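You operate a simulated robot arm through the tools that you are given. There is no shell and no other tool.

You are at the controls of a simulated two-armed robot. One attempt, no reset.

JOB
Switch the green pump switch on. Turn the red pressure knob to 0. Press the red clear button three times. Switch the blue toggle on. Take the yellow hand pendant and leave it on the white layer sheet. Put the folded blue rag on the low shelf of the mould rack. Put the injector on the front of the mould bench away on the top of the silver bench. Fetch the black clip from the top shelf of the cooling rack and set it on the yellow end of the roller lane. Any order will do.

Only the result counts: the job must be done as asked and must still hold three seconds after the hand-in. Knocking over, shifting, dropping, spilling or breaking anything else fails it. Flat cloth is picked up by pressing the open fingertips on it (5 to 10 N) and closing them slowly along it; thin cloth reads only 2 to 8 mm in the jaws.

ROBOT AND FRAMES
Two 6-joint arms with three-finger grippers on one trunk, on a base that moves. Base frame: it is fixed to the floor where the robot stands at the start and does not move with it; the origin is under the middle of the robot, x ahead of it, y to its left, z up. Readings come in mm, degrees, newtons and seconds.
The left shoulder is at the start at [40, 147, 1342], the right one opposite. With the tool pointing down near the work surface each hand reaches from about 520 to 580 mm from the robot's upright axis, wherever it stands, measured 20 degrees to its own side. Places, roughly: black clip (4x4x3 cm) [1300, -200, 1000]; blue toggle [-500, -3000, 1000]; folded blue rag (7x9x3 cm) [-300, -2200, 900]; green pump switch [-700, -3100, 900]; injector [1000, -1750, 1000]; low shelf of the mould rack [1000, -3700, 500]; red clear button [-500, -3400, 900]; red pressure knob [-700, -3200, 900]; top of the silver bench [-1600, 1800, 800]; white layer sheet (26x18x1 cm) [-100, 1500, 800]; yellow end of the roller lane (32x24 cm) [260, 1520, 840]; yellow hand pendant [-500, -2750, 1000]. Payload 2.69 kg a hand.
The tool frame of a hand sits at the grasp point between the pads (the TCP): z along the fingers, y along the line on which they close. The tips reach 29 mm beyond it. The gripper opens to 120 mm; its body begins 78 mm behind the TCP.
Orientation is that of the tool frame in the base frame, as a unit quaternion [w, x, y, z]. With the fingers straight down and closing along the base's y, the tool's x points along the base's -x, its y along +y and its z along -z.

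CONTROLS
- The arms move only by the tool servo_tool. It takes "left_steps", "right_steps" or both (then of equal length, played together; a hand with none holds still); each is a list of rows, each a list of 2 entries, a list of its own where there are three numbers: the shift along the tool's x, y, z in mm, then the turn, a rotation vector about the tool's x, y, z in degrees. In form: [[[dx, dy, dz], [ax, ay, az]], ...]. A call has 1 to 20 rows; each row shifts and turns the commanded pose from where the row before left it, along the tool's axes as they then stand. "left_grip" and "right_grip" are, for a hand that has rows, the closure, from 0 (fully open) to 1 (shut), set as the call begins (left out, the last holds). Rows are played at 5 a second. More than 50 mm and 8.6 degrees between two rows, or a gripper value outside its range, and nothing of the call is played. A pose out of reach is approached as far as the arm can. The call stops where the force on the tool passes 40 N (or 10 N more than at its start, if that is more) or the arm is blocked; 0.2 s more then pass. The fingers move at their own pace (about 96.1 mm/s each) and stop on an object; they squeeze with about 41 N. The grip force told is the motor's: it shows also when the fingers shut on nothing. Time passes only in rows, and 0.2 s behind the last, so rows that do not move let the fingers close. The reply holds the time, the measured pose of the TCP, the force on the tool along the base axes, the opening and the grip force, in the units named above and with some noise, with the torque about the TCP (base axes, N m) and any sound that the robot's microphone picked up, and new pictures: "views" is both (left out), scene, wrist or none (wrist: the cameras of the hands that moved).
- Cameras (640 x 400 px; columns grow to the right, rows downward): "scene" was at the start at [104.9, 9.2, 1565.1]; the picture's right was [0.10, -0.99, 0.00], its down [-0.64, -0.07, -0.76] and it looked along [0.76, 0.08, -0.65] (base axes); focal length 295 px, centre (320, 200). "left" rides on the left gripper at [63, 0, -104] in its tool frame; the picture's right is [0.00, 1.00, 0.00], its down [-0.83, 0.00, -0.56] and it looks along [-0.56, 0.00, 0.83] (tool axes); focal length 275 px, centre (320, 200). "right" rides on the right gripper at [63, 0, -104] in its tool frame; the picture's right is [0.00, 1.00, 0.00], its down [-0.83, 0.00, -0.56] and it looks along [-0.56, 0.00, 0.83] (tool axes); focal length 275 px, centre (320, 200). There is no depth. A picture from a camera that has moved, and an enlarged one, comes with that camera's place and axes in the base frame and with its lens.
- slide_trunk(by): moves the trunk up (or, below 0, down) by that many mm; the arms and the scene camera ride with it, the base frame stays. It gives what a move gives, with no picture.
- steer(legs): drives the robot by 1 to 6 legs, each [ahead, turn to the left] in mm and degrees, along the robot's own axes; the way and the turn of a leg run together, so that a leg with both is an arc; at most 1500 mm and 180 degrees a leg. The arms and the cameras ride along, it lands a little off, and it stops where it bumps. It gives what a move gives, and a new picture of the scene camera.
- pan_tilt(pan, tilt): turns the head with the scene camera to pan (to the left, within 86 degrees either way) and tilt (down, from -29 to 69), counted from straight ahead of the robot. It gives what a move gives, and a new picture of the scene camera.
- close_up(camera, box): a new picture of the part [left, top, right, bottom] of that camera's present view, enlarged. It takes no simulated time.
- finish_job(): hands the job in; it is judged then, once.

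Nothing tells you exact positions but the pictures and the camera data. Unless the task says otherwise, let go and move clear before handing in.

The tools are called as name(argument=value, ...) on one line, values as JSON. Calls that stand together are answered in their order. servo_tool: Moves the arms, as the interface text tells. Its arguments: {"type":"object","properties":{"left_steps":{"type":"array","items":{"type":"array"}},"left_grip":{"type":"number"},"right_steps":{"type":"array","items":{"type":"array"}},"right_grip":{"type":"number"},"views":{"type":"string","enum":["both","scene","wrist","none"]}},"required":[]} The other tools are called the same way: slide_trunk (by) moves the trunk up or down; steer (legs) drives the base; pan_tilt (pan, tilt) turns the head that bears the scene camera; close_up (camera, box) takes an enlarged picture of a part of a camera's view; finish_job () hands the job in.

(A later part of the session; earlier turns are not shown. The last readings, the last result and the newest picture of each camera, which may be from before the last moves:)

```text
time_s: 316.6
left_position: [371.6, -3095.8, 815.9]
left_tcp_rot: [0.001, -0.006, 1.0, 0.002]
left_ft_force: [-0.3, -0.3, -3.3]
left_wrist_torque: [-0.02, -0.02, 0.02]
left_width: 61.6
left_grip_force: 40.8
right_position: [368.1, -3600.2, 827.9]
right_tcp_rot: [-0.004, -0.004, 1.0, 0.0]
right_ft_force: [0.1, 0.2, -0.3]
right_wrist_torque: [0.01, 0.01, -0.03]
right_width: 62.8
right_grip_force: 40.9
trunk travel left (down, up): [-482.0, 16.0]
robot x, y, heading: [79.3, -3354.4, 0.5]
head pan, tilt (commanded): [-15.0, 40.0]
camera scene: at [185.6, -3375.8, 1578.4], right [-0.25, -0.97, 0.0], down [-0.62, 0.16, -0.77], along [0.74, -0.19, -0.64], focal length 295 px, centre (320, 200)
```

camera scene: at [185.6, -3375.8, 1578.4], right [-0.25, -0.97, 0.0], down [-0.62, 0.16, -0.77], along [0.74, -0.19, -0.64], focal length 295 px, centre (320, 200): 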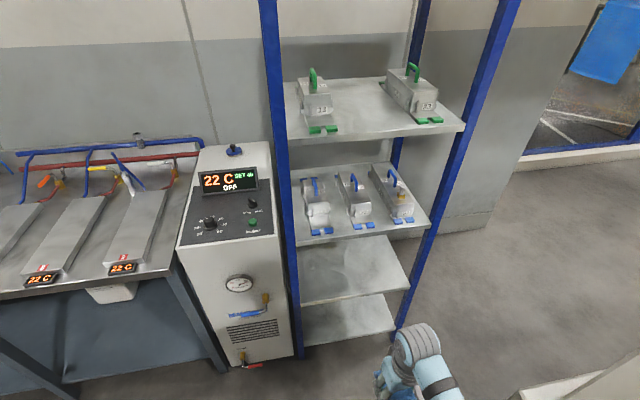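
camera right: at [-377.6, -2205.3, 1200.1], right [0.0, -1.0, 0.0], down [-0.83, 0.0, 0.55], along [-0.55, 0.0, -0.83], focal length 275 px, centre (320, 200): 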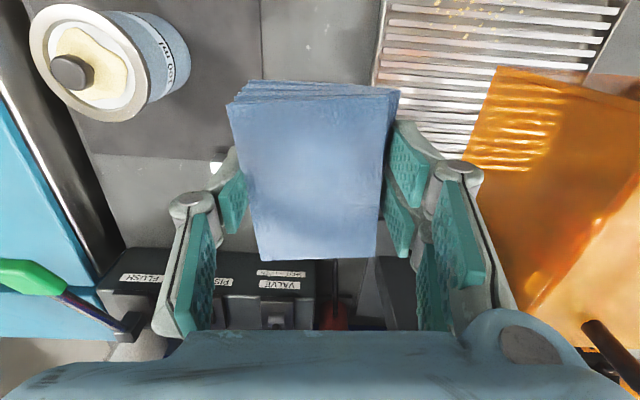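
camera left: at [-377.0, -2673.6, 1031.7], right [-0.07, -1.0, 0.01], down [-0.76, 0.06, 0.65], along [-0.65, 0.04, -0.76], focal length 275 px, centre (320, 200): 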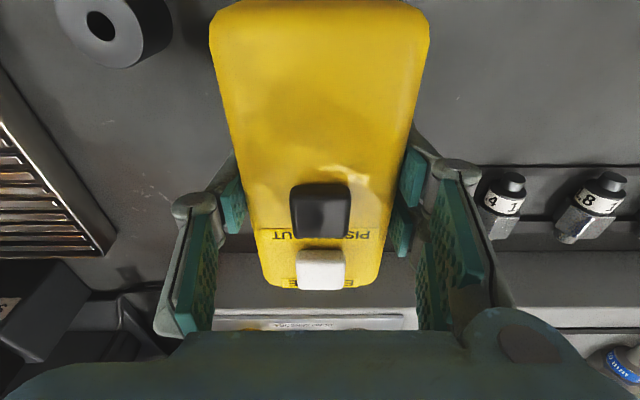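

I zoom on the low shelf now, and will take a second view after lowering the trunk for accurate height.

close_up(camera="scene", box=[270, 200, 450, 360])

slide_trunk(by=-400)

pan_tilt(pan=-15, tilt=25)

close_up(camera="scene", box=[250, 130, 450, 330])

```text
2.50 times, centred on (360, 280) of scene
camera zoom: at [185.6, -3375.8, 1578.4], right [-0.25, -0.97, 0.0], down [-0.62, 0.16, -0.77], along [0.74, -0.19, -0.64], focal length 738 px, centre (220, 0)
```

zoom: 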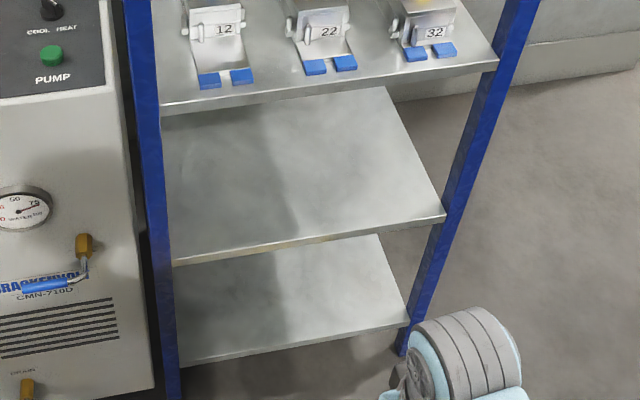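

```text
time_s: 320.4
left_position: [370.3, -3095.6, 414.8]
left_tcp_rot: [0.001, -0.006, 1.0, 0.003]
left_ft_force: [0.4, 0.1, -2.0]
left_wrist_torque: [0.01, -0.01, -0.04]
left_width: 61.3
left_grip_force: 41.2
right_position: [368.9, -3600.6, 425.6]
right_tcp_rot: [-0.003, -0.004, 1.0, -0.001]
right_ft_force: [-0.3, -0.4, 0.0]
right_wrist_torque: [-0.02, 0.0, 0.01]
right_width: 62.9
right_grip_force: 42.1
trunk travel left (down, up): [-82.0, 416.0]
robot x, y, heading: [81.7, -3354.1, 0.4]
head pan, tilt (commanded): [-15.0, 40.0]
```

```text
time_s: 321.2
left_position: [371.2, -3095.5, 413.6]
left_tcp_rot: [0.001, -0.006, 1.0, 0.003]
left_ft_force: [0.0, 0.9, -1.8]
left_wrist_torque: [0.0, 0.0, 0.03]
left_width: 61.3
left_grip_force: 41.2
right_position: [367.8, -3601.1, 427.0]
right_tcp_rot: [-0.003, -0.004, 1.0, -0.001]
right_ft_force: [-0.4, -0.7, -0.3]
right_wrist_torque: [-0.01, -0.02, 0.01]
right_width: 62.7
right_grip_force: 41.0
trunk travel left (down, up): [-82.0, 416.0]
robot x, y, heading: [85.5, -3352.4, 0.6]
head pan, tilt (commanded): [-15.0, 25.0]
camera scene: at [192.3, -3377.8, 1200.8], right [-0.25, -0.97, 0.0], down [-0.41, 0.11, -0.91], along [0.88, -0.23, -0.42], focal length 295 px, centre (320, 200)
```

scene: 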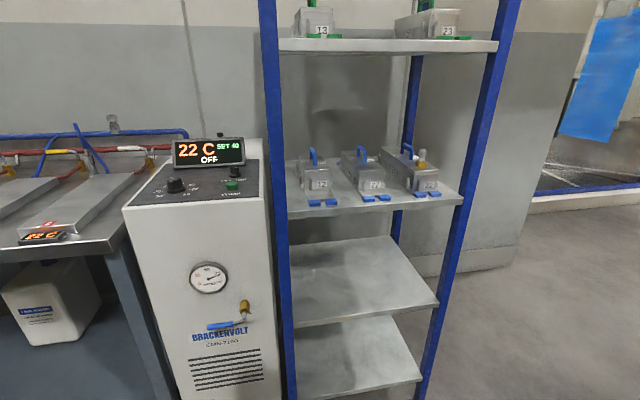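

```text
2.00 times, centred on (350, 230) of scene
camera zoom: at [192.3, -3377.8, 1200.8], right [-0.25, -0.97, 0.0], down [-0.41, 0.11, -0.91], along [0.88, -0.23, -0.42], focal length 590 px, centre (260, 140)
```

zoom: 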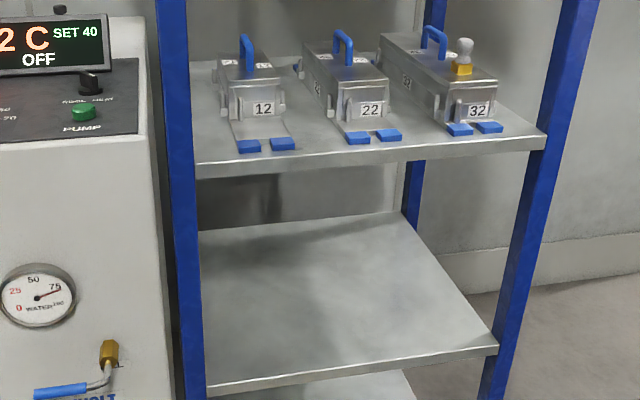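

Triangulation is excellent: low shelf top z≈520, front edge from (813,-3460) to (783,-3914), next shelf underside ≈850. I lower the trunk a bit more and form the right arm into a 40° forward-pitched insertion pose in front of the rack.

slide_trunk(by=-70)

servo_tool(right_steps=[[[-25, 0, -12], [0, 0, 0]], [[-25, 0, -12], [0, 0, 0]], [[-36.5, 0, -24], [0, 0, 0]], [[-36.5, 0, -24], [0, 0, 0]], [[-37.6, 0, -2.6], [0, -8, 0]], [[-37.6, 0, -2.6], [0, -8, 0]], [[-37.6, 0, -2.6], [0, -8, 0]], [[-37.6, 0, -2.6], [0, -8, 0]], [[-37.6, 0, -2.6], [0, -8, 0]], [[0, 0, 0], [0, 0, 0]]], views="scene")

```text
time_s: 322.3
left_position: [371.6, -3095.9, 345.0]
left_tcp_rot: [0.002, -0.006, 1.0, 0.003]
left_ft_force: [-0.4, 0.4, -2.2]
left_wrist_torque: [-0.01, -0.03, -0.04]
left_width: 61.6
left_grip_force: 40.5
right_position: [367.8, -3600.2, 356.0]
right_tcp_rot: [-0.004, -0.003, 1.0, -0.001]
right_ft_force: [-0.3, 0.1, -0.7]
right_wrist_torque: [0.0, 0.03, -0.04]
right_width: 63.0
right_grip_force: 41.2
trunk travel left (down, up): [-12.0, 486.0]
robot x, y, heading: [84.1, -3352.5, 0.6]
head pan, tilt (commanded): [-15.0, 25.0]
```

```text
time_s: 324.5
left_position: [370.1, -3097.4, 345.5]
left_tcp_rot: [0.002, -0.006, 1.0, 0.002]
left_ft_force: [-1.3, 0.0, -2.9]
left_wrist_torque: [0.0, 0.02, -0.02]
left_width: 61.5
left_grip_force: 41.0
right_position: [665.9, -3598.2, 490.5]
right_tcp_rot: [0.339, -0.004, 0.941, 0.002]
right_ft_force: [0.5, 0.0, 0.3]
right_wrist_torque: [0.03, -0.03, -0.02]
right_width: 63.1
right_grip_force: 41.4
trunk travel left (down, up): [-12.0, 486.0]
robot x, y, heading: [82.7, -3357.6, 0.3]
head pan, tilt (commanded): [-15.0, 25.0]
camera scene: at [192.4, -3377.8, 1131.8], right [-0.25, -0.97, 0.0], down [-0.41, 0.11, -0.91], along [0.88, -0.23, -0.42], focal length 295 px, centre (320, 200)
```

scene: 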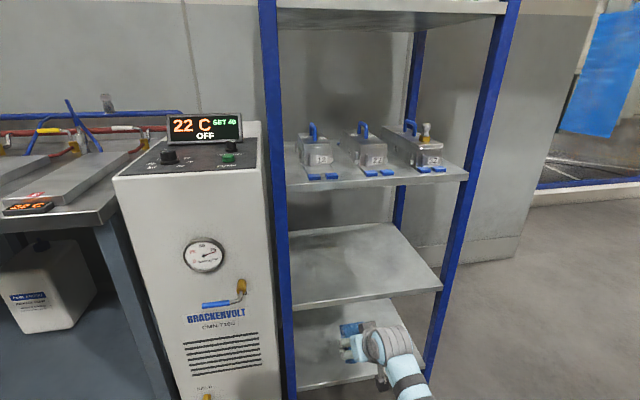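

servo_tool(right_steps=[[[-32.8, 0, -15.8], [0, 0, 0]], [[-32.8, 0, -15.8], [0, 0, 0]], [[-32.9, 0, -15.8], [0, 0, 0]], [[0, 0, 0], [0, 0, 0]]], views="both")

```text
time_s: 325.5
left_position: [371.4, -3095.6, 344.8]
left_tcp_rot: [0.001, -0.006, 1.0, 0.002]
left_ft_force: [0.4, -0.2, -2.3]
left_wrist_torque: [-0.02, 0.03, -0.01]
left_width: 61.5
left_grip_force: 41.0
right_position: [711.1, -3598.6, 589.8]
right_tcp_rot: [0.339, -0.004, 0.941, 0.002]
right_ft_force: [-0.1, -1.0, -0.8]
right_wrist_torque: [0.01, 0.03, 0.01]
right_width: 62.9
right_grip_force: 40.6
trunk travel left (down, up): [-12.0, 486.0]
robot x, y, heading: [80.9, -3351.2, 0.5]
head pan, tilt (commanded): [-15.0, 25.0]
camera scene: at [192.5, -3377.9, 1131.8], right [-0.25, -0.97, 0.0], down [-0.41, 0.11, -0.91], along [0.88, -0.23, -0.42], focal length 295 px, centre (320, 200)
camera right: at [595.2, -3600.5, 630.7], right [-0.01, 1.0, 0.0], down [0.29, 0.01, 0.96], along [0.96, 0.01, -0.29], focal length 275 px, centre (320, 200)
```

scene: 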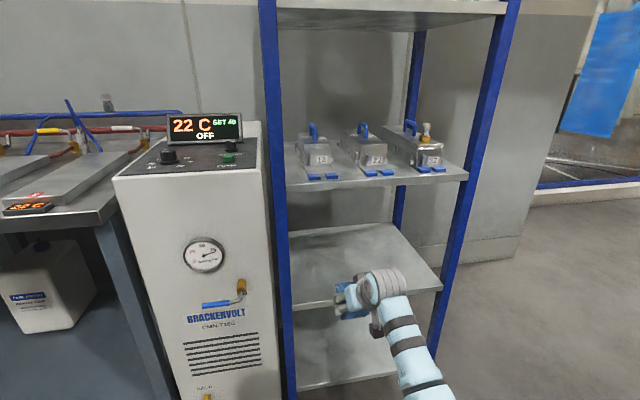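
right: 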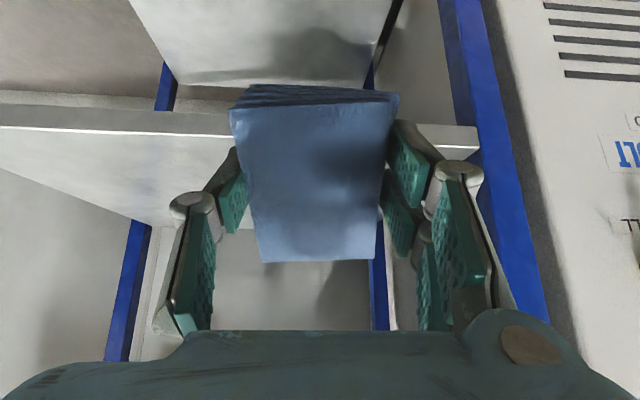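

The rag is 20 mm above shelf level, just in front of the rack. I drive forward 195 mm to insert it.

steer(legs=[[195, 0]])

close_up(camera="right", box=[0, 0, 640, 400])

```text
time_s: 327.1
left_position: [565.3, -3094.6, 344.9]
left_tcp_rot: [0.002, -0.006, 1.0, 0.003]
left_ft_force: [-0.4, -0.4, -2.0]
left_wrist_torque: [0.0, 0.01, 0.01]
left_width: 61.6
left_grip_force: 40.7
right_position: [904.9, -3595.9, 589.7]
right_tcp_rot: [0.339, -0.004, 0.941, 0.001]
right_ft_force: [-0.1, -0.7, -1.1]
right_wrist_torque: [0.01, 0.03, 0.0]
right_width: 62.9
right_grip_force: 41.2
trunk travel left (down, up): [-12.0, 486.0]
robot x, y, heading: [277.7, -3358.0, 0.3]
head pan, tilt (commanded): [-15.0, 25.0]
camera scene: at [388.0, -3376.3, 1131.7], right [-0.25, -0.97, 0.0], down [-0.41, 0.11, -0.91], along [0.88, -0.23, -0.42], focal length 295 px, centre (320, 200)
```

scene: 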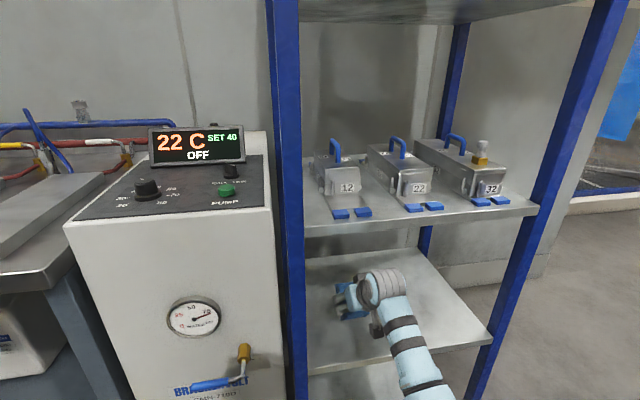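

```text
1.00 times, centred on (320, 200) of right (not enlarged: the box is as wide or as high as the picture)
camera zoom: at [790.2, -3599.0, 630.0], right [-0.01, 1.0, 0.0], down [0.29, 0.01, 0.96], along [0.96, 0.01, -0.29], focal length 275 px, centre (320, 200)
```

zoom: 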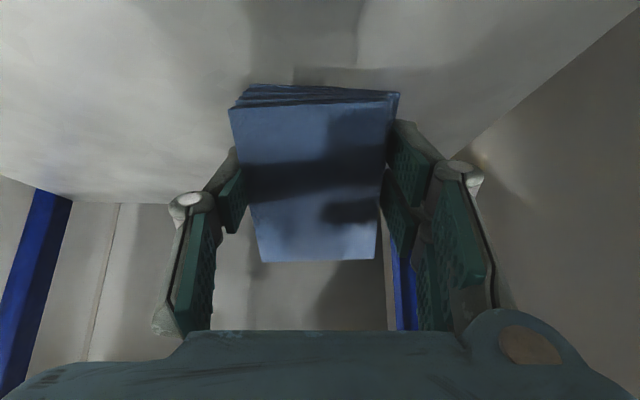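

The rag is inside above the low shelf. I lower it in small steps until it touches.

servo_tool(right_steps=[[[4.8, 0, 5.7], [0, 0, 0]], [[4.8, 0, 5.7], [0, 0, 0]], [[0, 0, 0], [0, 0, 0]]], views="none")

servo_tool(right_steps=[[[1.3, 0, 1.5], [0, 0, 0]], [[1.3, 0, 1.5], [0, 0, 0]], [[0, 0, 0], [0, 0, 0]]], views="none")

servo_tool(right_steps=[[[1.3, 0, 1.5], [0, 0, 0]], [[0, 0, 0], [0, 0, 0]]], views="wrist")

```text
time_s: 327.9
left_position: [565.4, -3094.6, 344.5]
left_tcp_rot: [0.001, -0.007, 1.0, 0.003]
left_ft_force: [0.3, -0.4, -2.3]
left_wrist_torque: [0.02, -0.03, 0.0]
left_width: 61.3
left_grip_force: 41.2
right_position: [905.1, -3597.3, 575.5]
right_tcp_rot: [0.339, -0.003, 0.941, 0.001]
right_ft_force: [-0.7, 0.5, -1.2]
right_wrist_torque: [0.0, 0.04, 0.02]
right_width: 62.9
right_grip_force: 40.7
trunk travel left (down, up): [-12.0, 486.0]
robot x, y, heading: [277.1, -3352.3, 0.3]
head pan, tilt (commanded): [-15.0, 25.0]
```

```text
time_s: 328.6
left_position: [565.8, -3094.6, 344.4]
left_tcp_rot: [0.002, -0.006, 1.0, 0.002]
left_ft_force: [0.4, 0.2, -2.6]
left_wrist_torque: [-0.02, -0.02, 0.0]
left_width: 61.4
left_grip_force: 40.5
right_position: [905.6, -3596.0, 570.6]
right_tcp_rot: [0.338, -0.003, 0.941, 0.001]
right_ft_force: [1.1, -0.1, 0.0]
right_wrist_torque: [0.01, 0.05, -0.01]
right_width: 62.8
right_grip_force: 40.8
trunk travel left (down, up): [-12.0, 486.0]
robot x, y, heading: [277.5, -3352.8, 0.3]
head pan, tilt (commanded): [-15.0, 25.0]
```

```text
time_s: 329.2
left_position: [566.1, -3094.8, 345.1]
left_tcp_rot: [0.002, -0.006, 1.0, 0.003]
left_ft_force: [-0.1, 0.5, -2.6]
left_wrist_torque: [0.0, 0.03, 0.02]
left_width: 61.6
left_grip_force: 40.5
right_position: [906.0, -3597.1, 569.6]
right_tcp_rot: [0.339, -0.003, 0.941, 0.001]
right_ft_force: [-0.2, -0.3, -0.6]
right_wrist_torque: [0.04, 0.02, -0.03]
right_width: 63.0
right_grip_force: 40.8
trunk travel left (down, up): [-12.0, 486.0]
robot x, y, heading: [276.3, -3357.8, 0.6]
head pan, tilt (commanded): [-15.0, 25.0]
camera right: at [789.7, -3598.9, 609.6], right [-0.01, 1.0, 0.0], down [0.29, 0.01, 0.96], along [0.96, 0.01, -0.29], focal length 275 px, centre (320, 200)
```

right: 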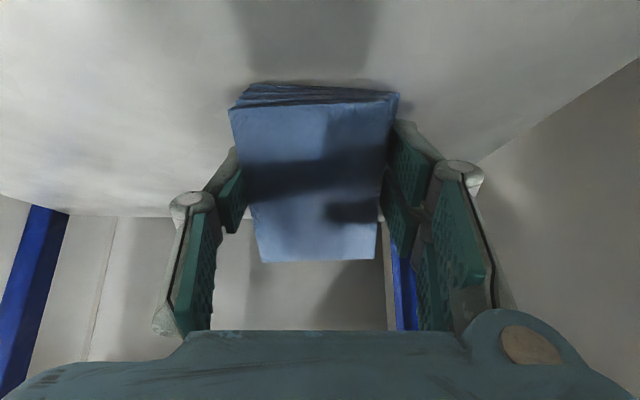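

servo_tool(right_steps=[[[1.3, 0, 1.5], [0, 0, 0]], [[0, 0, 0], [0, 0, 0]]], views="none")

servo_tool(right_steps=[[[1.3, 0, 1.5], [0, 0, 0]], [[0, 0, 0], [0, 0, 0]]], views="none")

servo_tool(right_steps=[[[1.3, 0, 1.5], [0, 0, 0]], [[0, 0, 0], [0, 0, 0]]], views="none")

servo_tool(right_steps=[[[1.3, 0, 1.5], [0, 0, 0]], [[0, 0, 0], [0, 0, 0]]], views="wrist")

```text
time_s: 329.9
left_position: [565.7, -3094.8, 344.5]
left_tcp_rot: [0.001, -0.007, 1.0, 0.003]
left_ft_force: [-0.3, -0.4, -0.9]
left_wrist_torque: [-0.01, -0.04, -0.01]
left_width: 61.3
left_grip_force: 41.2
right_position: [905.7, -3597.4, 567.6]
right_tcp_rot: [0.338, -0.004, 0.941, 0.001]
right_ft_force: [0.4, -0.5, 0.2]
right_wrist_torque: [0.02, -0.01, 0.02]
right_width: 62.8
right_grip_force: 40.7
trunk travel left (down, up): [-12.0, 486.0]
robot x, y, heading: [282.7, -3353.3, 0.4]
head pan, tilt (commanded): [-15.0, 25.0]
```

```text
time_s: 330.4
left_position: [566.2, -3094.2, 345.1]
left_tcp_rot: [0.002, -0.007, 1.0, 0.003]
left_ft_force: [-1.0, -0.4, -1.6]
left_wrist_torque: [0.0, -0.06, -0.02]
left_width: 61.3
left_grip_force: 41.1
right_position: [904.5, -3597.0, 565.3]
right_tcp_rot: [0.339, -0.004, 0.941, 0.002]
right_ft_force: [0.3, -0.2, -0.4]
right_wrist_torque: [-0.02, 0.04, 0.05]
right_width: 62.9
right_grip_force: 40.9
trunk travel left (down, up): [-12.0, 486.0]
robot x, y, heading: [273.4, -3350.2, 0.3]
head pan, tilt (commanded): [-15.0, 25.0]
```

```text
time_s: 331.1
left_position: [566.1, -3094.0, 345.2]
left_tcp_rot: [0.003, -0.006, 1.0, 0.003]
left_ft_force: [0.2, 0.5, -2.2]
left_wrist_torque: [-0.01, 0.03, 0.0]
left_width: 61.5
left_grip_force: 40.9
right_position: [905.9, -3595.5, 564.5]
right_tcp_rot: [0.341, -0.002, 0.94, 0.0]
right_ft_force: [1.2, -1.6, 4.8]
right_wrist_torque: [-0.01, -0.02, 0.0]
right_width: 63.1
right_grip_force: 40.9
trunk travel left (down, up): [-12.0, 486.0]
robot x, y, heading: [276.4, -3354.3, 0.0]
head pan, tilt (commanded): [-15.0, 25.0]
```

```text
time_s: 331.6
left_position: [566.4, -3093.6, 344.7]
left_tcp_rot: [0.003, -0.006, 1.0, 0.002]
left_ft_force: [-0.6, -0.3, -2.0]
left_wrist_torque: [0.01, -0.03, 0.04]
left_width: 61.3
left_grip_force: 41.3
right_position: [904.5, -3595.9, 563.5]
right_tcp_rot: [0.341, -0.004, 0.94, 0.002]
right_ft_force: [4.4, -3.7, 15.9]
right_wrist_torque: [-0.02, -0.03, 0.01]
right_width: 63.2
right_grip_force: 41.3
trunk travel left (down, up): [-12.0, 486.0]
robot x, y, heading: [276.6, -3355.1, 0.5]
head pan, tilt (commanded): [-15.0, 25.0]
camera right: at [789.1, -3598.9, 603.7], right [-0.01, 1.0, 0.0], down [0.28, 0.01, 0.96], along [0.96, 0.01, -0.28], focal length 275 px, centre (320, 200)
```

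right: 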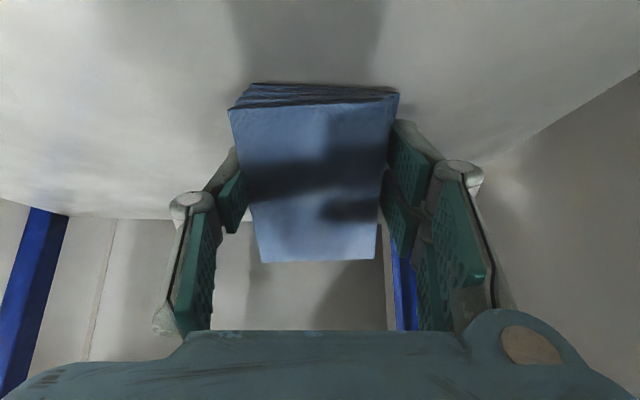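

Contact made. I relax slightly, then open the jaws gently so the rag settles onto the shelf.

servo_tool(right_steps=[[[-1, 0, -1.2], [0, 0, 0]], [[0, 0, 0], [0, 0, 0]]], views="none")

servo_tool(right_steps=[[[0, 0, 0], [0, 0, 0]], [[0, 0, 0], [0, 0, 0]], [[0, 0, 0], [0, 0, 0]]], right_grip=0.43, views="wrist")

```text
time_s: 332.2
left_position: [565.6, -3094.3, 345.2]
left_tcp_rot: [0.003, -0.006, 1.0, 0.002]
left_ft_force: [-0.5, -0.6, -3.1]
left_wrist_torque: [0.01, 0.01, 0.02]
left_width: 61.6
left_grip_force: 40.6
right_position: [905.1, -3596.0, 564.0]
right_tcp_rot: [0.339, -0.003, 0.941, 0.0]
right_ft_force: [4.9, -2.6, 11.6]
right_wrist_torque: [-0.03, -0.07, 0.02]
right_width: 63.0
right_grip_force: 40.9
trunk travel left (down, up): [-12.0, 486.0]
robot x, y, heading: [279.4, -3353.7, 0.6]
head pan, tilt (commanded): [-15.0, 25.0]
```

```text
time_s: 333.1
left_position: [565.9, -3094.9, 344.3]
left_tcp_rot: [0.002, -0.007, 1.0, 0.002]
left_ft_force: [-0.1, 0.5, -2.1]
left_wrist_torque: [0.03, -0.03, -0.01]
left_width: 61.4
left_grip_force: 40.8
right_position: [903.9, -3596.9, 562.6]
right_tcp_rot: [0.339, -0.003, 0.941, 0.002]
right_ft_force: [0.1, -1.0, 0.1]
right_wrist_torque: [-0.01, -0.03, 0.01]
right_width: 68.4
right_grip_force: 0.1
trunk travel left (down, up): [-12.0, 486.0]
robot x, y, heading: [275.8, -3356.5, 0.5]
head pan, tilt (commanded): [-15.0, 25.0]
camera right: at [789.4, -3599.0, 603.0], right [-0.01, 1.0, 0.0], down [0.29, 0.01, 0.96], along [0.96, 0.01, -0.29], focal length 275 px, centre (320, 200)
```

right: 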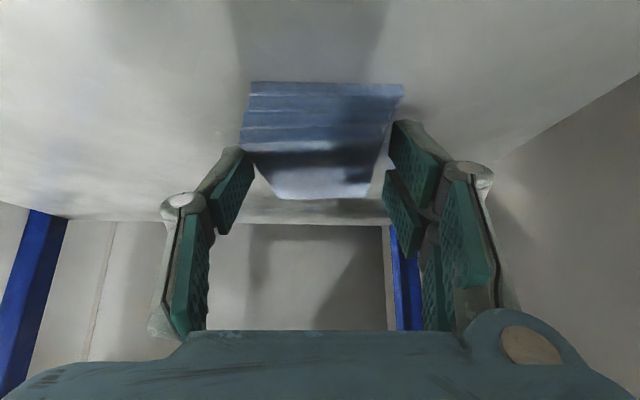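

The rag dropped flat onto the shelf. I open wider and back straight out.

servo_tool(right_steps=[[[0, 0, 0], [0, 0, 0]], [[0, 0, 0], [0, 0, 0]], [[-4, 0, -5], [0, 0, 0]], [[-4, 0, -5], [0, 0, 0]], [[0, 0, 0], [0, 0, 0]]], right_grip=0.2, views="none")

steer(legs=[[-200, 0]])

close_up(camera="scene", box=[250, 150, 450, 330])

close_up(camera="right", box=[0, 0, 640, 400])

```text
time_s: 334.2
left_position: [565.9, -3095.2, 344.2]
left_tcp_rot: [0.001, -0.006, 1.0, 0.002]
left_ft_force: [0.2, -0.1, -2.0]
left_wrist_torque: [0.02, 0.0, -0.03]
left_width: 61.3
left_grip_force: 41.0
right_position: [904.7, -3595.6, 575.8]
right_tcp_rot: [0.339, -0.003, 0.941, 0.002]
right_ft_force: [1.0, -0.4, -0.2]
right_wrist_torque: [0.02, -0.01, 0.03]
right_width: 95.9
right_grip_force: 0.1
trunk travel left (down, up): [-12.0, 486.0]
robot x, y, heading: [276.5, -3358.2, 0.5]
head pan, tilt (commanded): [-15.0, 25.0]
```

```text
time_s: 335.9
left_position: [363.4, -3095.5, 345.3]
left_tcp_rot: [0.002, -0.007, 1.0, 0.003]
left_ft_force: [-0.2, 1.5, -1.9]
left_wrist_torque: [0.01, -0.01, 0.04]
left_width: 61.5
left_grip_force: 40.8
right_position: [703.6, -3596.7, 575.4]
right_tcp_rot: [0.339, -0.004, 0.941, 0.002]
right_ft_force: [-0.8, -0.1, -0.1]
right_wrist_torque: [0.01, 0.02, 0.03]
right_width: 95.9
right_grip_force: 0.0
trunk travel left (down, up): [-12.0, 486.0]
robot x, y, heading: [74.5, -3352.4, 0.7]
head pan, tilt (commanded): [-15.0, 25.0]
camera scene: at [184.9, -3377.8, 1131.9], right [-0.25, -0.97, 0.0], down [-0.41, 0.11, -0.91], along [0.88, -0.23, -0.42], focal length 295 px, centre (320, 200)
```

scene: 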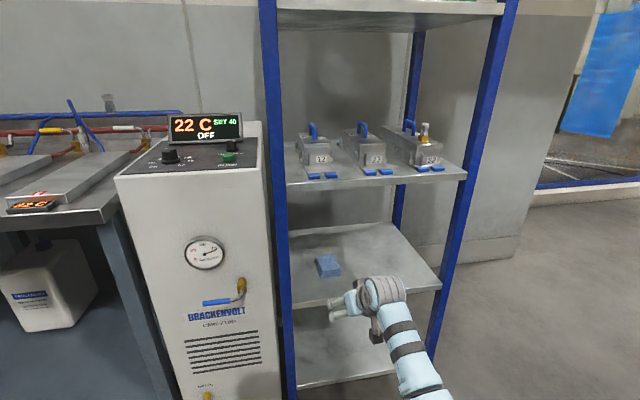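

```text
2.22 times, centred on (350, 240) of scene
camera zoom: at [184.9, -3377.8, 1131.9], right [-0.25, -0.97, 0.0], down [-0.41, 0.11, -0.91], along [0.88, -0.23, -0.42], focal length 656 px, centre (253, 111)
```

zoom: 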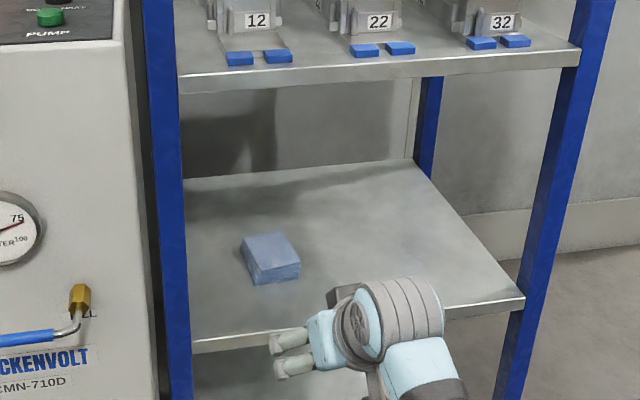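

```text
1.00 times, centred on (320, 200) of right (not enlarged: the box is as wide or as high as the picture)
camera zoom: at [587.7, -3599.8, 616.5], right [-0.01, 1.0, 0.0], down [0.28, 0.01, 0.96], along [0.96, 0.01, -0.28], focal length 275 px, centre (320, 200)
```

zoom: 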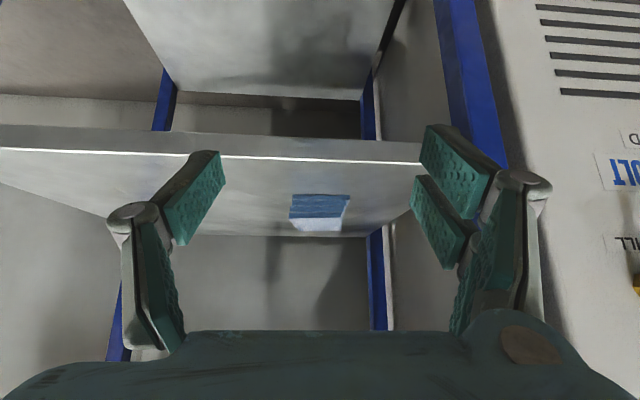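

The rag lies flat on the low shelf. I fold the right arm back to the tuck and raise the trunk.

servo_tool(right_steps=[[[32.8, 0, 15.8], [0, 0, 0]], [[32.8, 0, 15.8], [0, 0, 0]], [[25, 0, 10], [0, 0, 0]], [[0, 0, 0], [0, 8, 0]], [[37.6, 0, 2.6], [0, 8, 0]], [[37.6, 0, 2.6], [0, 8, 0]], [[37.6, 0, 2.6], [0, 8, 0]], [[37.6, 0, 2.6], [0, 7.8, 0]], [[37.6, 0, 2.6], [0, 0, 0]], [[36.5, 0, 20], [0, 0, 0]], [[36.5, 0, 20], [0, 0, 0]], [[25, 0, 12], [0, 0, 0]], [[25, 0, 12], [0, 0, 0]]], right_grip=0, views="none")

slide_trunk(by=470)

pan_tilt(pan=0, tilt=50)

```text
time_s: 338.6
left_position: [364.5, -3096.4, 344.6]
left_tcp_rot: [0.002, -0.007, 1.0, 0.002]
left_ft_force: [0.3, -0.2, -1.5]
left_wrist_torque: [-0.03, -0.02, 0.01]
left_width: 61.6
left_grip_force: 41.3
right_position: [362.2, -3601.0, 360.8]
right_tcp_rot: [-0.001, -0.004, 1.0, 0.0]
right_ft_force: [0.2, 1.0, 0.0]
right_wrist_torque: [-0.03, -0.01, -0.01]
right_width: 120.2
right_grip_force: 0.1
trunk travel left (down, up): [-12.0, 486.0]
robot x, y, heading: [74.8, -3354.1, 0.6]
head pan, tilt (commanded): [-15.0, 25.0]
```

```text
refused: 470 is not a number from -400 to 400
```

```text
time_s: 339.5
left_position: [365.0, -3096.0, 345.0]
left_tcp_rot: [0.002, -0.008, 1.0, 0.003]
left_ft_force: [0.1, 0.4, -2.0]
left_wrist_torque: [0.02, -0.01, -0.02]
left_width: 61.5
left_grip_force: 41.1
right_position: [362.9, -3599.8, 360.7]
right_tcp_rot: [-0.002, -0.005, 1.0, 0.0]
right_ft_force: [-1.0, -0.8, 0.2]
right_wrist_torque: [0.0, 0.01, 0.01]
right_width: 119.9
right_grip_force: 0.1
trunk travel left (down, up): [-12.0, 486.0]
robot x, y, heading: [70.4, -3352.2, 0.1]
head pan, tilt (commanded): [0.0, 50.0]
camera scene: at [173.5, -3354.1, 1094.4], right [0.01, -1.0, 0.0], down [-0.77, -0.01, -0.64], along [0.64, 0.01, -0.77], focal length 295 px, centre (320, 200)
```

scene: 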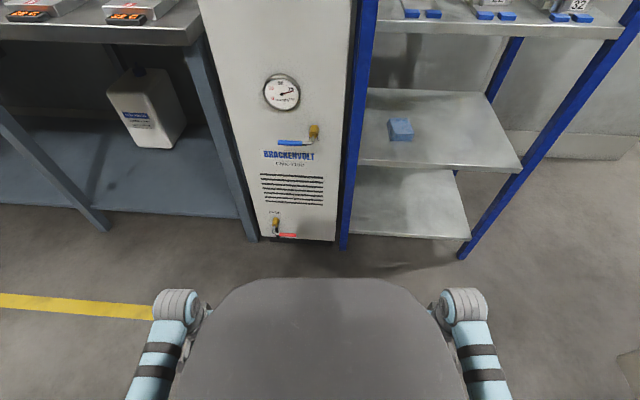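

slide_trunk(by=400)

slide_trunk(by=70)

steer(legs=[[175, 0], [0, 87], [1450, 0]])

pan_tilt(pan=-60, tilt=30)

```text
time_s: 343.4
left_position: [364.4, -3095.8, 744.2]
left_tcp_rot: [0.002, -0.008, 1.0, 0.002]
left_ft_force: [-0.1, 0.2, -2.4]
left_wrist_torque: [-0.02, 0.01, 0.04]
left_width: 61.4
left_grip_force: 41.2
right_position: [362.7, -3599.3, 759.6]
right_tcp_rot: [-0.002, -0.005, 1.0, 0.0]
right_ft_force: [0.2, 0.1, 0.1]
right_wrist_torque: [0.03, -0.01, -0.02]
right_width: 119.9
right_grip_force: 0.0
trunk travel left (down, up): [-412.0, 86.0]
robot x, y, heading: [73.9, -3352.9, 0.3]
head pan, tilt (commanded): [0.0, 50.0]
```

```text
time_s: 344.4
left_position: [364.3, -3095.2, 814.6]
left_tcp_rot: [0.002, -0.008, 1.0, 0.003]
left_ft_force: [-0.3, -0.6, -3.0]
left_wrist_torque: [0.02, -0.04, 0.02]
left_width: 61.6
left_grip_force: 41.1
right_position: [363.7, -3599.9, 830.8]
right_tcp_rot: [-0.002, -0.004, 1.0, 0.0]
right_ft_force: [-0.6, 0.4, -0.1]
right_wrist_torque: [-0.02, 0.01, -0.03]
right_width: 119.8
right_grip_force: 0.0
trunk travel left (down, up): [-482.0, 16.0]
robot x, y, heading: [73.6, -3352.7, 0.7]
head pan, tilt (commanded): [0.0, 50.0]
```

```text
time_s: 356.5
left_position: [69.3, -1599.7, 814.8]
left_tcp_rot: [0.0, -0.692, 0.722, 0.004]
left_ft_force: [0.0, -0.7, -2.6]
left_wrist_torque: [0.03, -0.01, -0.01]
left_width: 61.8
left_grip_force: 41.5
right_position: [573.9, -1627.6, 830.7]
right_tcp_rot: [0.0, -0.691, 0.723, 0.0]
right_ft_force: [0.5, 0.3, -0.4]
right_wrist_torque: [0.01, 0.01, 0.01]
right_width: 120.1
right_grip_force: 0.1
trunk travel left (down, up): [-482.0, 16.0]
robot x, y, heading: [314.0, -1900.6, 87.5]
head pan, tilt (commanded): [0.0, 50.0]
camera scene: at [318.0, -1804.0, 1564.3], right [1.0, -0.04, 0.0], down [-0.03, -0.77, -0.64], along [0.03, 0.64, -0.77], focal length 295 px, centre (320, 200)
```

scene: 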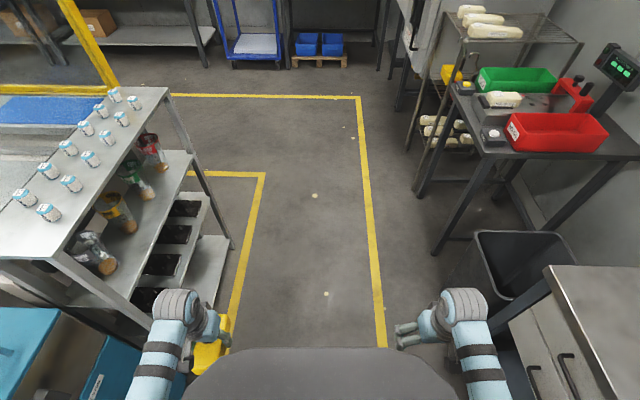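

```text
time_s: 357.8
left_position: [69.4, -1598.4, 814.9]
left_tcp_rot: [0.0, -0.693, 0.721, 0.003]
left_ft_force: [0.0, -0.6, -2.3]
left_wrist_torque: [0.02, 0.02, 0.0]
left_width: 61.4
left_grip_force: 41.3
right_position: [573.9, -1626.7, 830.4]
right_tcp_rot: [-0.001, -0.691, 0.723, -0.001]
right_ft_force: [-0.1, 0.1, -0.5]
right_wrist_torque: [0.03, 0.0, -0.01]
right_width: 120.3
right_grip_force: 0.1
trunk travel left (down, up): [-482.0, 16.0]
robot x, y, heading: [314.4, -1901.8, 87.3]
head pan, tilt (commanded): [-60.0, 30.0]
camera scene: at [394.8, -1838.3, 1593.8], right [0.46, -0.89, 0.0], down [-0.44, -0.23, -0.87], along [0.77, 0.4, -0.5], focal length 295 px, centre (320, 200)
```

scene: 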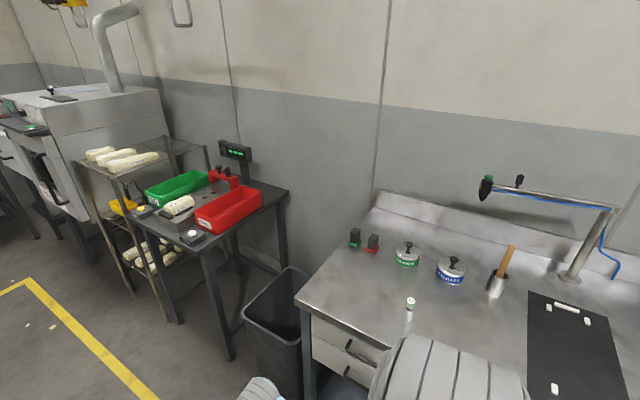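

The injector stands near (1015,-1801), top z≈942. I zoom in for its shape.

close_up(camera="scene", box=[370, 270, 450, 340])

close_up(camera="scene", box=[290, 220, 530, 400])

```text
5.71 times, centred on (410, 305) of scene
camera zoom: at [394.8, -1838.3, 1593.8], right [0.46, -0.89, 0.0], down [-0.44, -0.23, -0.87], along [0.77, 0.4, -0.5], focal length 1686 px, centre (-194, -400)
```

zoom: 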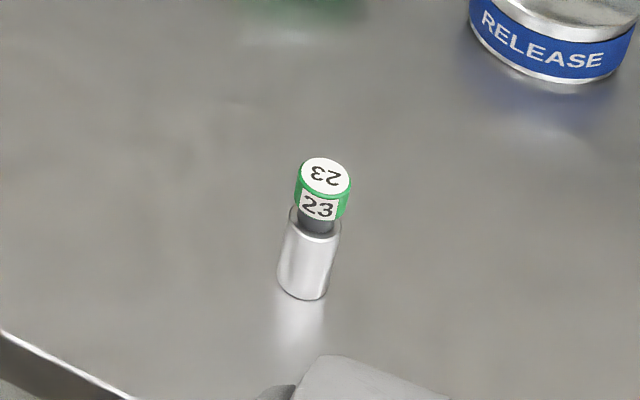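

```text
2.22 times, centred on (410, 310) of scene
camera zoom: at [394.8, -1838.3, 1593.8], right [0.46, -0.89, 0.0], down [-0.44, -0.23, -0.87], along [0.77, 0.4, -0.5], focal length 656 px, centre (120, -44)
```

zoom: 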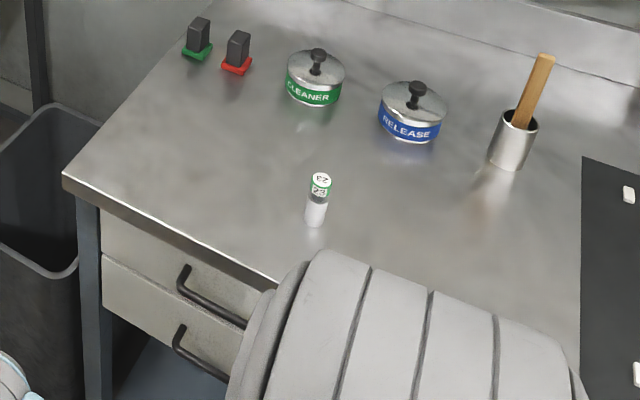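

The injector is a 25 mm cylinder, 80 mm tall, on the bench at z≈860. I drive to (340,-1554), face the bench, and raise the right arm.

steer(legs=[[0, -1.6], [348, 0], [0, -85.7]])

servo_tool(right_steps=[[[-25, 0, -8], [0, 0, 0]], [[-25, 0, -10], [0, 0, 0]], [[-30, 0, -18], [0, 0, 0]], [[-30, 0, -20], [0, 0, 0]], [[-30, 0, -20], [0, 0, 0]], [[-25, 0, -25], [0, 0, 0]], [[-25, 0, -25], [0, 0, 0]], [[-25, 0, -25], [0, 0, 0]], [[-20, 0, -28], [0, 0, 0]], [[-20, 0, -28], [0, 0, 0]], [[-20, 0, -28], [0, 0, 0]], [[-4, 0, -32], [0, 0, 0]]], views="none")

pan_tilt(pan=-10, tilt=45)

```text
time_s: 364.0
left_position: [629.2, -1295.7, 815.1]
left_tcp_rot: [0.002, -0.004, 1.0, 0.002]
left_ft_force: [-0.4, -0.4, -2.2]
left_wrist_torque: [0.02, 0.03, -0.02]
left_width: 61.6
left_grip_force: 41.0
right_position: [623.2, -1800.5, 831.0]
right_tcp_rot: [-0.001, -0.001, 1.0, 0.0]
right_ft_force: [0.2, 0.0, 0.2]
right_wrist_torque: [0.05, 0.01, -0.01]
right_width: 119.8
right_grip_force: 0.1
trunk travel left (down, up): [-482.0, 16.0]
robot x, y, heading: [337.2, -1552.9, 0.2]
head pan, tilt (commanded): [-60.0, 30.0]
camera scene: at [404.7, -1632.2, 1593.8], right [-0.86, -0.5, 0.0], down [-0.25, 0.43, -0.87], along [0.43, -0.75, -0.5], focal length 295 px, centre (320, 200)
```

scene: 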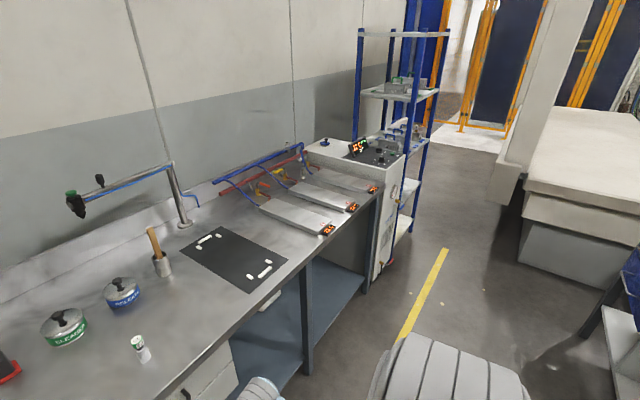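

```text
time_s: 366.6
left_position: [628.4, -1296.7, 815.4]
left_tcp_rot: [0.001, -0.003, 1.0, 0.002]
left_ft_force: [0.1, -0.6, -2.0]
left_wrist_torque: [0.01, -0.04, -0.01]
left_width: 61.8
left_grip_force: 41.8
right_position: [903.6, -1801.3, 1096.1]
right_tcp_rot: [-0.001, 0.0, 1.0, 0.001]
right_ft_force: [-0.2, 0.3, 0.0]
right_wrist_torque: [0.0, 0.01, 0.02]
right_width: 120.1
right_grip_force: 0.1
trunk travel left (down, up): [-482.0, 16.0]
robot x, y, heading: [338.2, -1554.3, 0.1]
head pan, tilt (commanded): [-60.0, 30.0]
```

```text
time_s: 367.8
left_position: [629.9, -1297.7, 815.5]
left_tcp_rot: [0.002, -0.003, 1.0, 0.002]
left_ft_force: [0.4, -0.9, -2.8]
left_wrist_torque: [0.0, 0.01, 0.02]
left_width: 61.6
left_grip_force: 40.8
right_position: [904.2, -1799.8, 1095.8]
right_tcp_rot: [-0.002, -0.001, 1.0, 0.0]
right_ft_force: [-0.2, -0.6, 0.2]
right_wrist_torque: [0.07, -0.02, 0.0]
right_width: 119.8
right_grip_force: 0.0
trunk travel left (down, up): [-482.0, 16.0]
robot x, y, heading: [339.5, -1552.8, 0.3]
head pan, tilt (commanded): [-10.0, 45.0]
camera scene: at [439.6, -1568.1, 1571.2], right [-0.17, -0.98, 0.0], down [-0.7, 0.12, -0.71], along [0.7, -0.12, -0.71], focal length 295 px, centre (320, 200)
```

scene: 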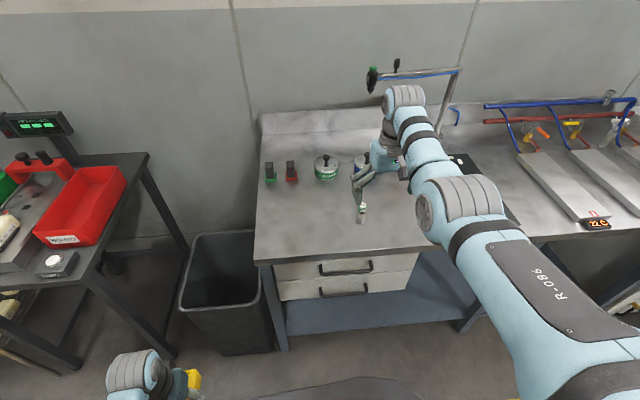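

steer(legs=[[105, 0]])

close_up(camera="right", box=[0, 0, 640, 400])

```text
time_s: 369.0
left_position: [725.3, -1296.2, 817.8]
left_tcp_rot: [0.008, -0.005, 1.0, 0.002]
left_ft_force: [-0.8, 0.7, -2.2]
left_wrist_torque: [0.02, -0.07, 0.02]
left_width: 61.4
left_grip_force: 41.5
right_position: [998.3, -1801.7, 1103.0]
right_tcp_rot: [0.004, -0.001, 1.0, 0.0]
right_ft_force: [-0.7, 0.2, 0.1]
right_wrist_torque: [-0.02, -0.11, 0.0]
right_width: 119.9
right_grip_force: 0.1
trunk travel left (down, up): [-482.0, 16.0]
robot x, y, heading: [444.0, -1553.1, 0.2]
head pan, tilt (commanded): [-10.0, 45.0]
camera scene: at [528.0, -1567.7, 1572.2], right [-0.17, -0.99, 0.0], down [-0.69, 0.12, -0.71], along [0.7, -0.12, -0.7], focal length 295 px, centre (320, 200)
```

scene: 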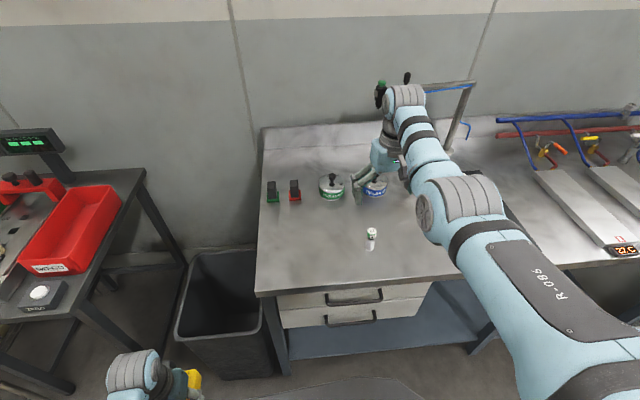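

```text
1.00 times, centred on (320, 200) of right (not enlarged: the box is as wide or as high as the picture)
camera zoom: at [933.4, -1803.0, 1206.6], right [-0.01, 1.0, 0.0], down [0.83, 0.0, 0.56], along [0.56, 0.0, -0.83], focal length 275 px, centre (320, 200)
```

zoom: 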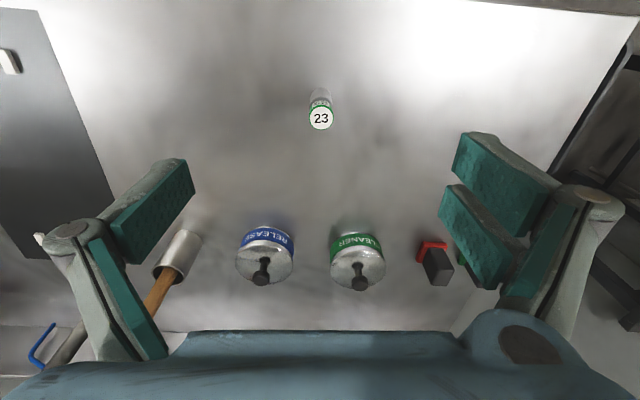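

The injector is at (1012,-1803). I centre the hand over it with a narrower opening.

servo_tool(right_steps=[[[0, 0, 0], [0, 0, 0]], [[0, 0, 0], [0, 0, 0]]], right_grip=0.42, views="wrist")

```text
time_s: 369.6
left_position: [730.7, -1295.6, 815.1]
left_tcp_rot: [0.003, -0.004, 1.0, 0.003]
left_ft_force: [-0.8, 0.2, -2.5]
left_wrist_torque: [-0.02, -0.06, 0.01]
left_width: 61.4
left_grip_force: 41.1
right_position: [1005.7, -1801.5, 1098.5]
right_tcp_rot: [0.001, -0.001, 1.0, 0.001]
right_ft_force: [-1.0, -1.1, 0.6]
right_wrist_torque: [-0.03, -0.05, 0.0]
right_width: 69.4
right_grip_force: 0.1
trunk travel left (down, up): [-482.0, 16.0]
robot x, y, heading: [444.1, -1555.9, 0.2]
head pan, tilt (commanded): [-10.0, 45.0]
camera right: at [942.4, -1803.0, 1202.4], right [-0.01, 1.0, 0.0], down [0.83, 0.0, 0.56], along [0.56, 0.0, -0.83], focal length 275 px, centre (320, 200)
```

right: 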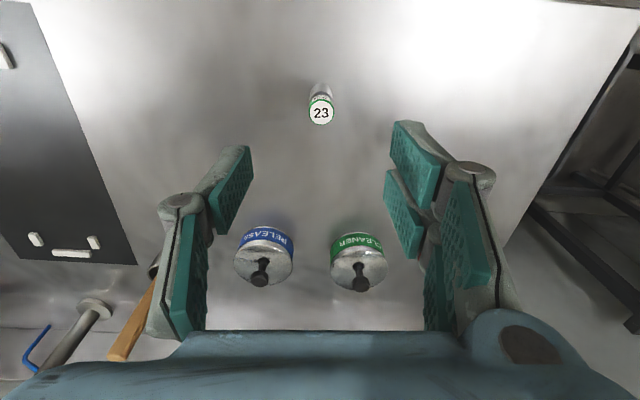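

servo_tool(right_steps=[[[-8, 0, 0], [0, 0, 0]], [[0, 0, 0], [0, 0, 0]]], views="none")

slide_trunk(by=-110)

close_up(camera="right", box=[200, 60, 440, 240])

```text
time_s: 370.2
left_position: [733.7, -1295.9, 815.1]
left_tcp_rot: [0.002, -0.005, 1.0, 0.002]
left_ft_force: [-0.7, -0.4, -1.9]
left_wrist_torque: [0.0, -0.03, -0.04]
left_width: 61.5
left_grip_force: 41.1
right_position: [1016.4, -1800.3, 1097.4]
right_tcp_rot: [-0.001, -0.001, 1.0, 0.0]
right_ft_force: [0.5, 0.7, 0.4]
right_wrist_torque: [0.01, -0.01, 0.0]
right_width: 69.4
right_grip_force: 0.0
trunk travel left (down, up): [-482.0, 16.0]
robot x, y, heading: [442.4, -1553.8, 0.2]
head pan, tilt (commanded): [-10.0, 45.0]
```

```text
time_s: 371.6
left_position: [732.6, -1296.7, 704.2]
left_tcp_rot: [0.002, -0.004, 1.0, 0.003]
left_ft_force: [1.0, -0.2, -2.7]
left_wrist_torque: [0.01, 0.0, 0.0]
left_width: 61.7
left_grip_force: 41.5
right_position: [1016.5, -1801.0, 986.0]
right_tcp_rot: [-0.002, 0.0, 1.0, 0.0]
right_ft_force: [0.3, -0.8, 0.1]
right_wrist_torque: [0.01, 0.01, 0.0]
right_width: 69.3
right_grip_force: 0.0
trunk travel left (down, up): [-372.0, 126.0]
robot x, y, heading: [441.2, -1557.6, 0.2]
head pan, tilt (commanded): [-10.0, 45.0]
```

```text
2.22 times, centred on (320, 150) of right
camera zoom: at [952.4, -1802.8, 1090.4], right [-0.01, 1.0, 0.0], down [0.83, 0.01, 0.55], along [0.55, 0.0, -0.83], focal length 612 px, centre (320, 311)
```

zoom: 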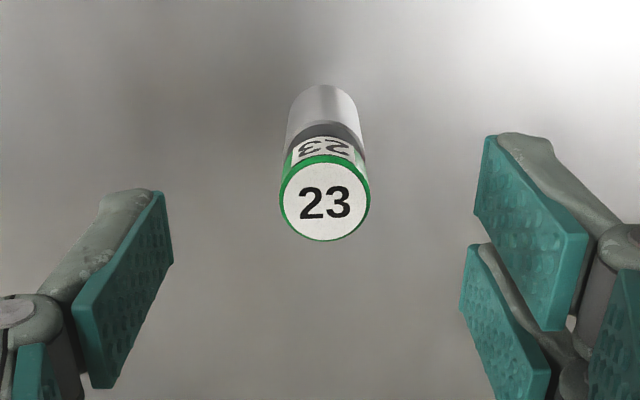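

Perfectly centred. I lower the trunk 82 mm so the fingers straddle the cylinder, then close.

slide_trunk(by=-82)

close_up(camera="right", box=[160, 100, 480, 300])

servo_tool(right_steps=[[[0, 0, 0], [0, 0, 0]], [[0, 0, 0], [0, 0, 0]], [[0, 0, 0], [0, 0, 0]], [[0, 0, 0], [0, 0, 0]]], right_grip=1, views="wrist")

```text
time_s: 372.8
left_position: [732.0, -1295.7, 623.6]
left_tcp_rot: [0.001, -0.004, 1.0, 0.002]
left_ft_force: [0.1, 0.4, -2.3]
left_wrist_torque: [0.0, -0.03, 0.0]
left_width: 61.4
left_grip_force: 41.3
right_position: [1016.5, -1802.2, 905.2]
right_tcp_rot: [-0.001, 0.0, 1.0, 0.0]
right_ft_force: [-0.4, -0.6, -0.4]
right_wrist_torque: [0.0, 0.01, 0.0]
right_width: 69.7
right_grip_force: 0.0
trunk travel left (down, up): [-290.0, 208.0]
robot x, y, heading: [441.6, -1557.4, 0.1]
head pan, tilt (commanded): [-10.0, 45.0]
```

```text
2.00 times, centred on (320, 200) of right
camera zoom: at [952.4, -1802.8, 1008.8], right [-0.01, 1.0, 0.0], down [0.83, 0.01, 0.55], along [0.55, 0.0, -0.83], focal length 551 px, centre (320, 200)
```

zoom: 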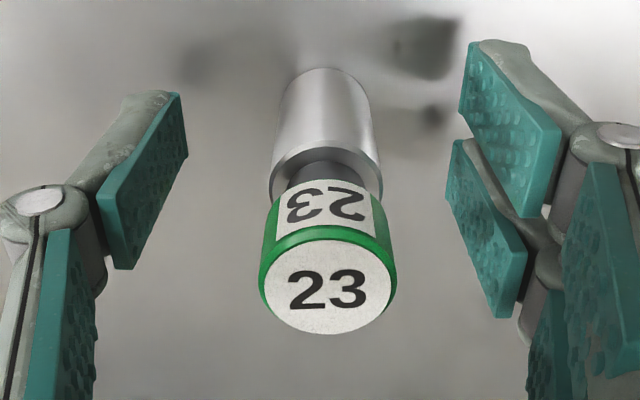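

```text
time_s: 373.8
left_position: [732.5, -1295.0, 622.7]
left_tcp_rot: [0.001, -0.004, 1.0, 0.003]
left_ft_force: [0.0, 0.6, -3.0]
left_wrist_torque: [0.02, 0.01, 0.05]
left_width: 61.6
left_grip_force: 41.2
right_position: [1014.8, -1801.4, 905.2]
right_tcp_rot: [-0.001, -0.001, 1.0, 0.0]
right_ft_force: [0.5, 0.1, 1.3]
right_wrist_torque: [-0.02, -0.02, -0.03]
right_width: 24.9
right_grip_force: 40.9
trunk travel left (down, up): [-290.0, 208.0]
robot x, y, heading: [446.9, -1553.3, 0.3]
head pan, tilt (commanded): [-10.0, 45.0]
camera right: at [952.5, -1802.8, 1008.8], right [-0.01, 1.0, 0.0], down [0.83, 0.01, 0.55], along [0.55, 0.0, -0.83], focal length 275 px, centre (320, 200)
```

right: 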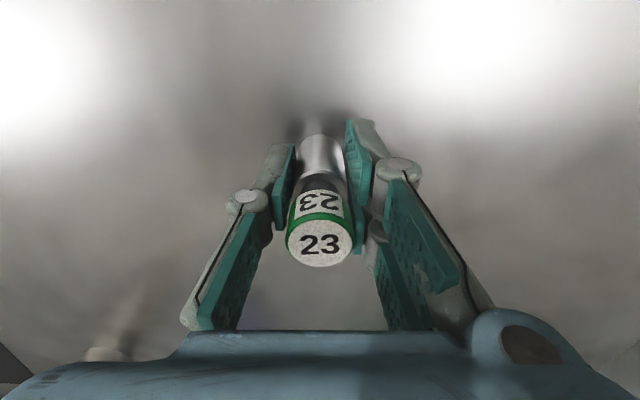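

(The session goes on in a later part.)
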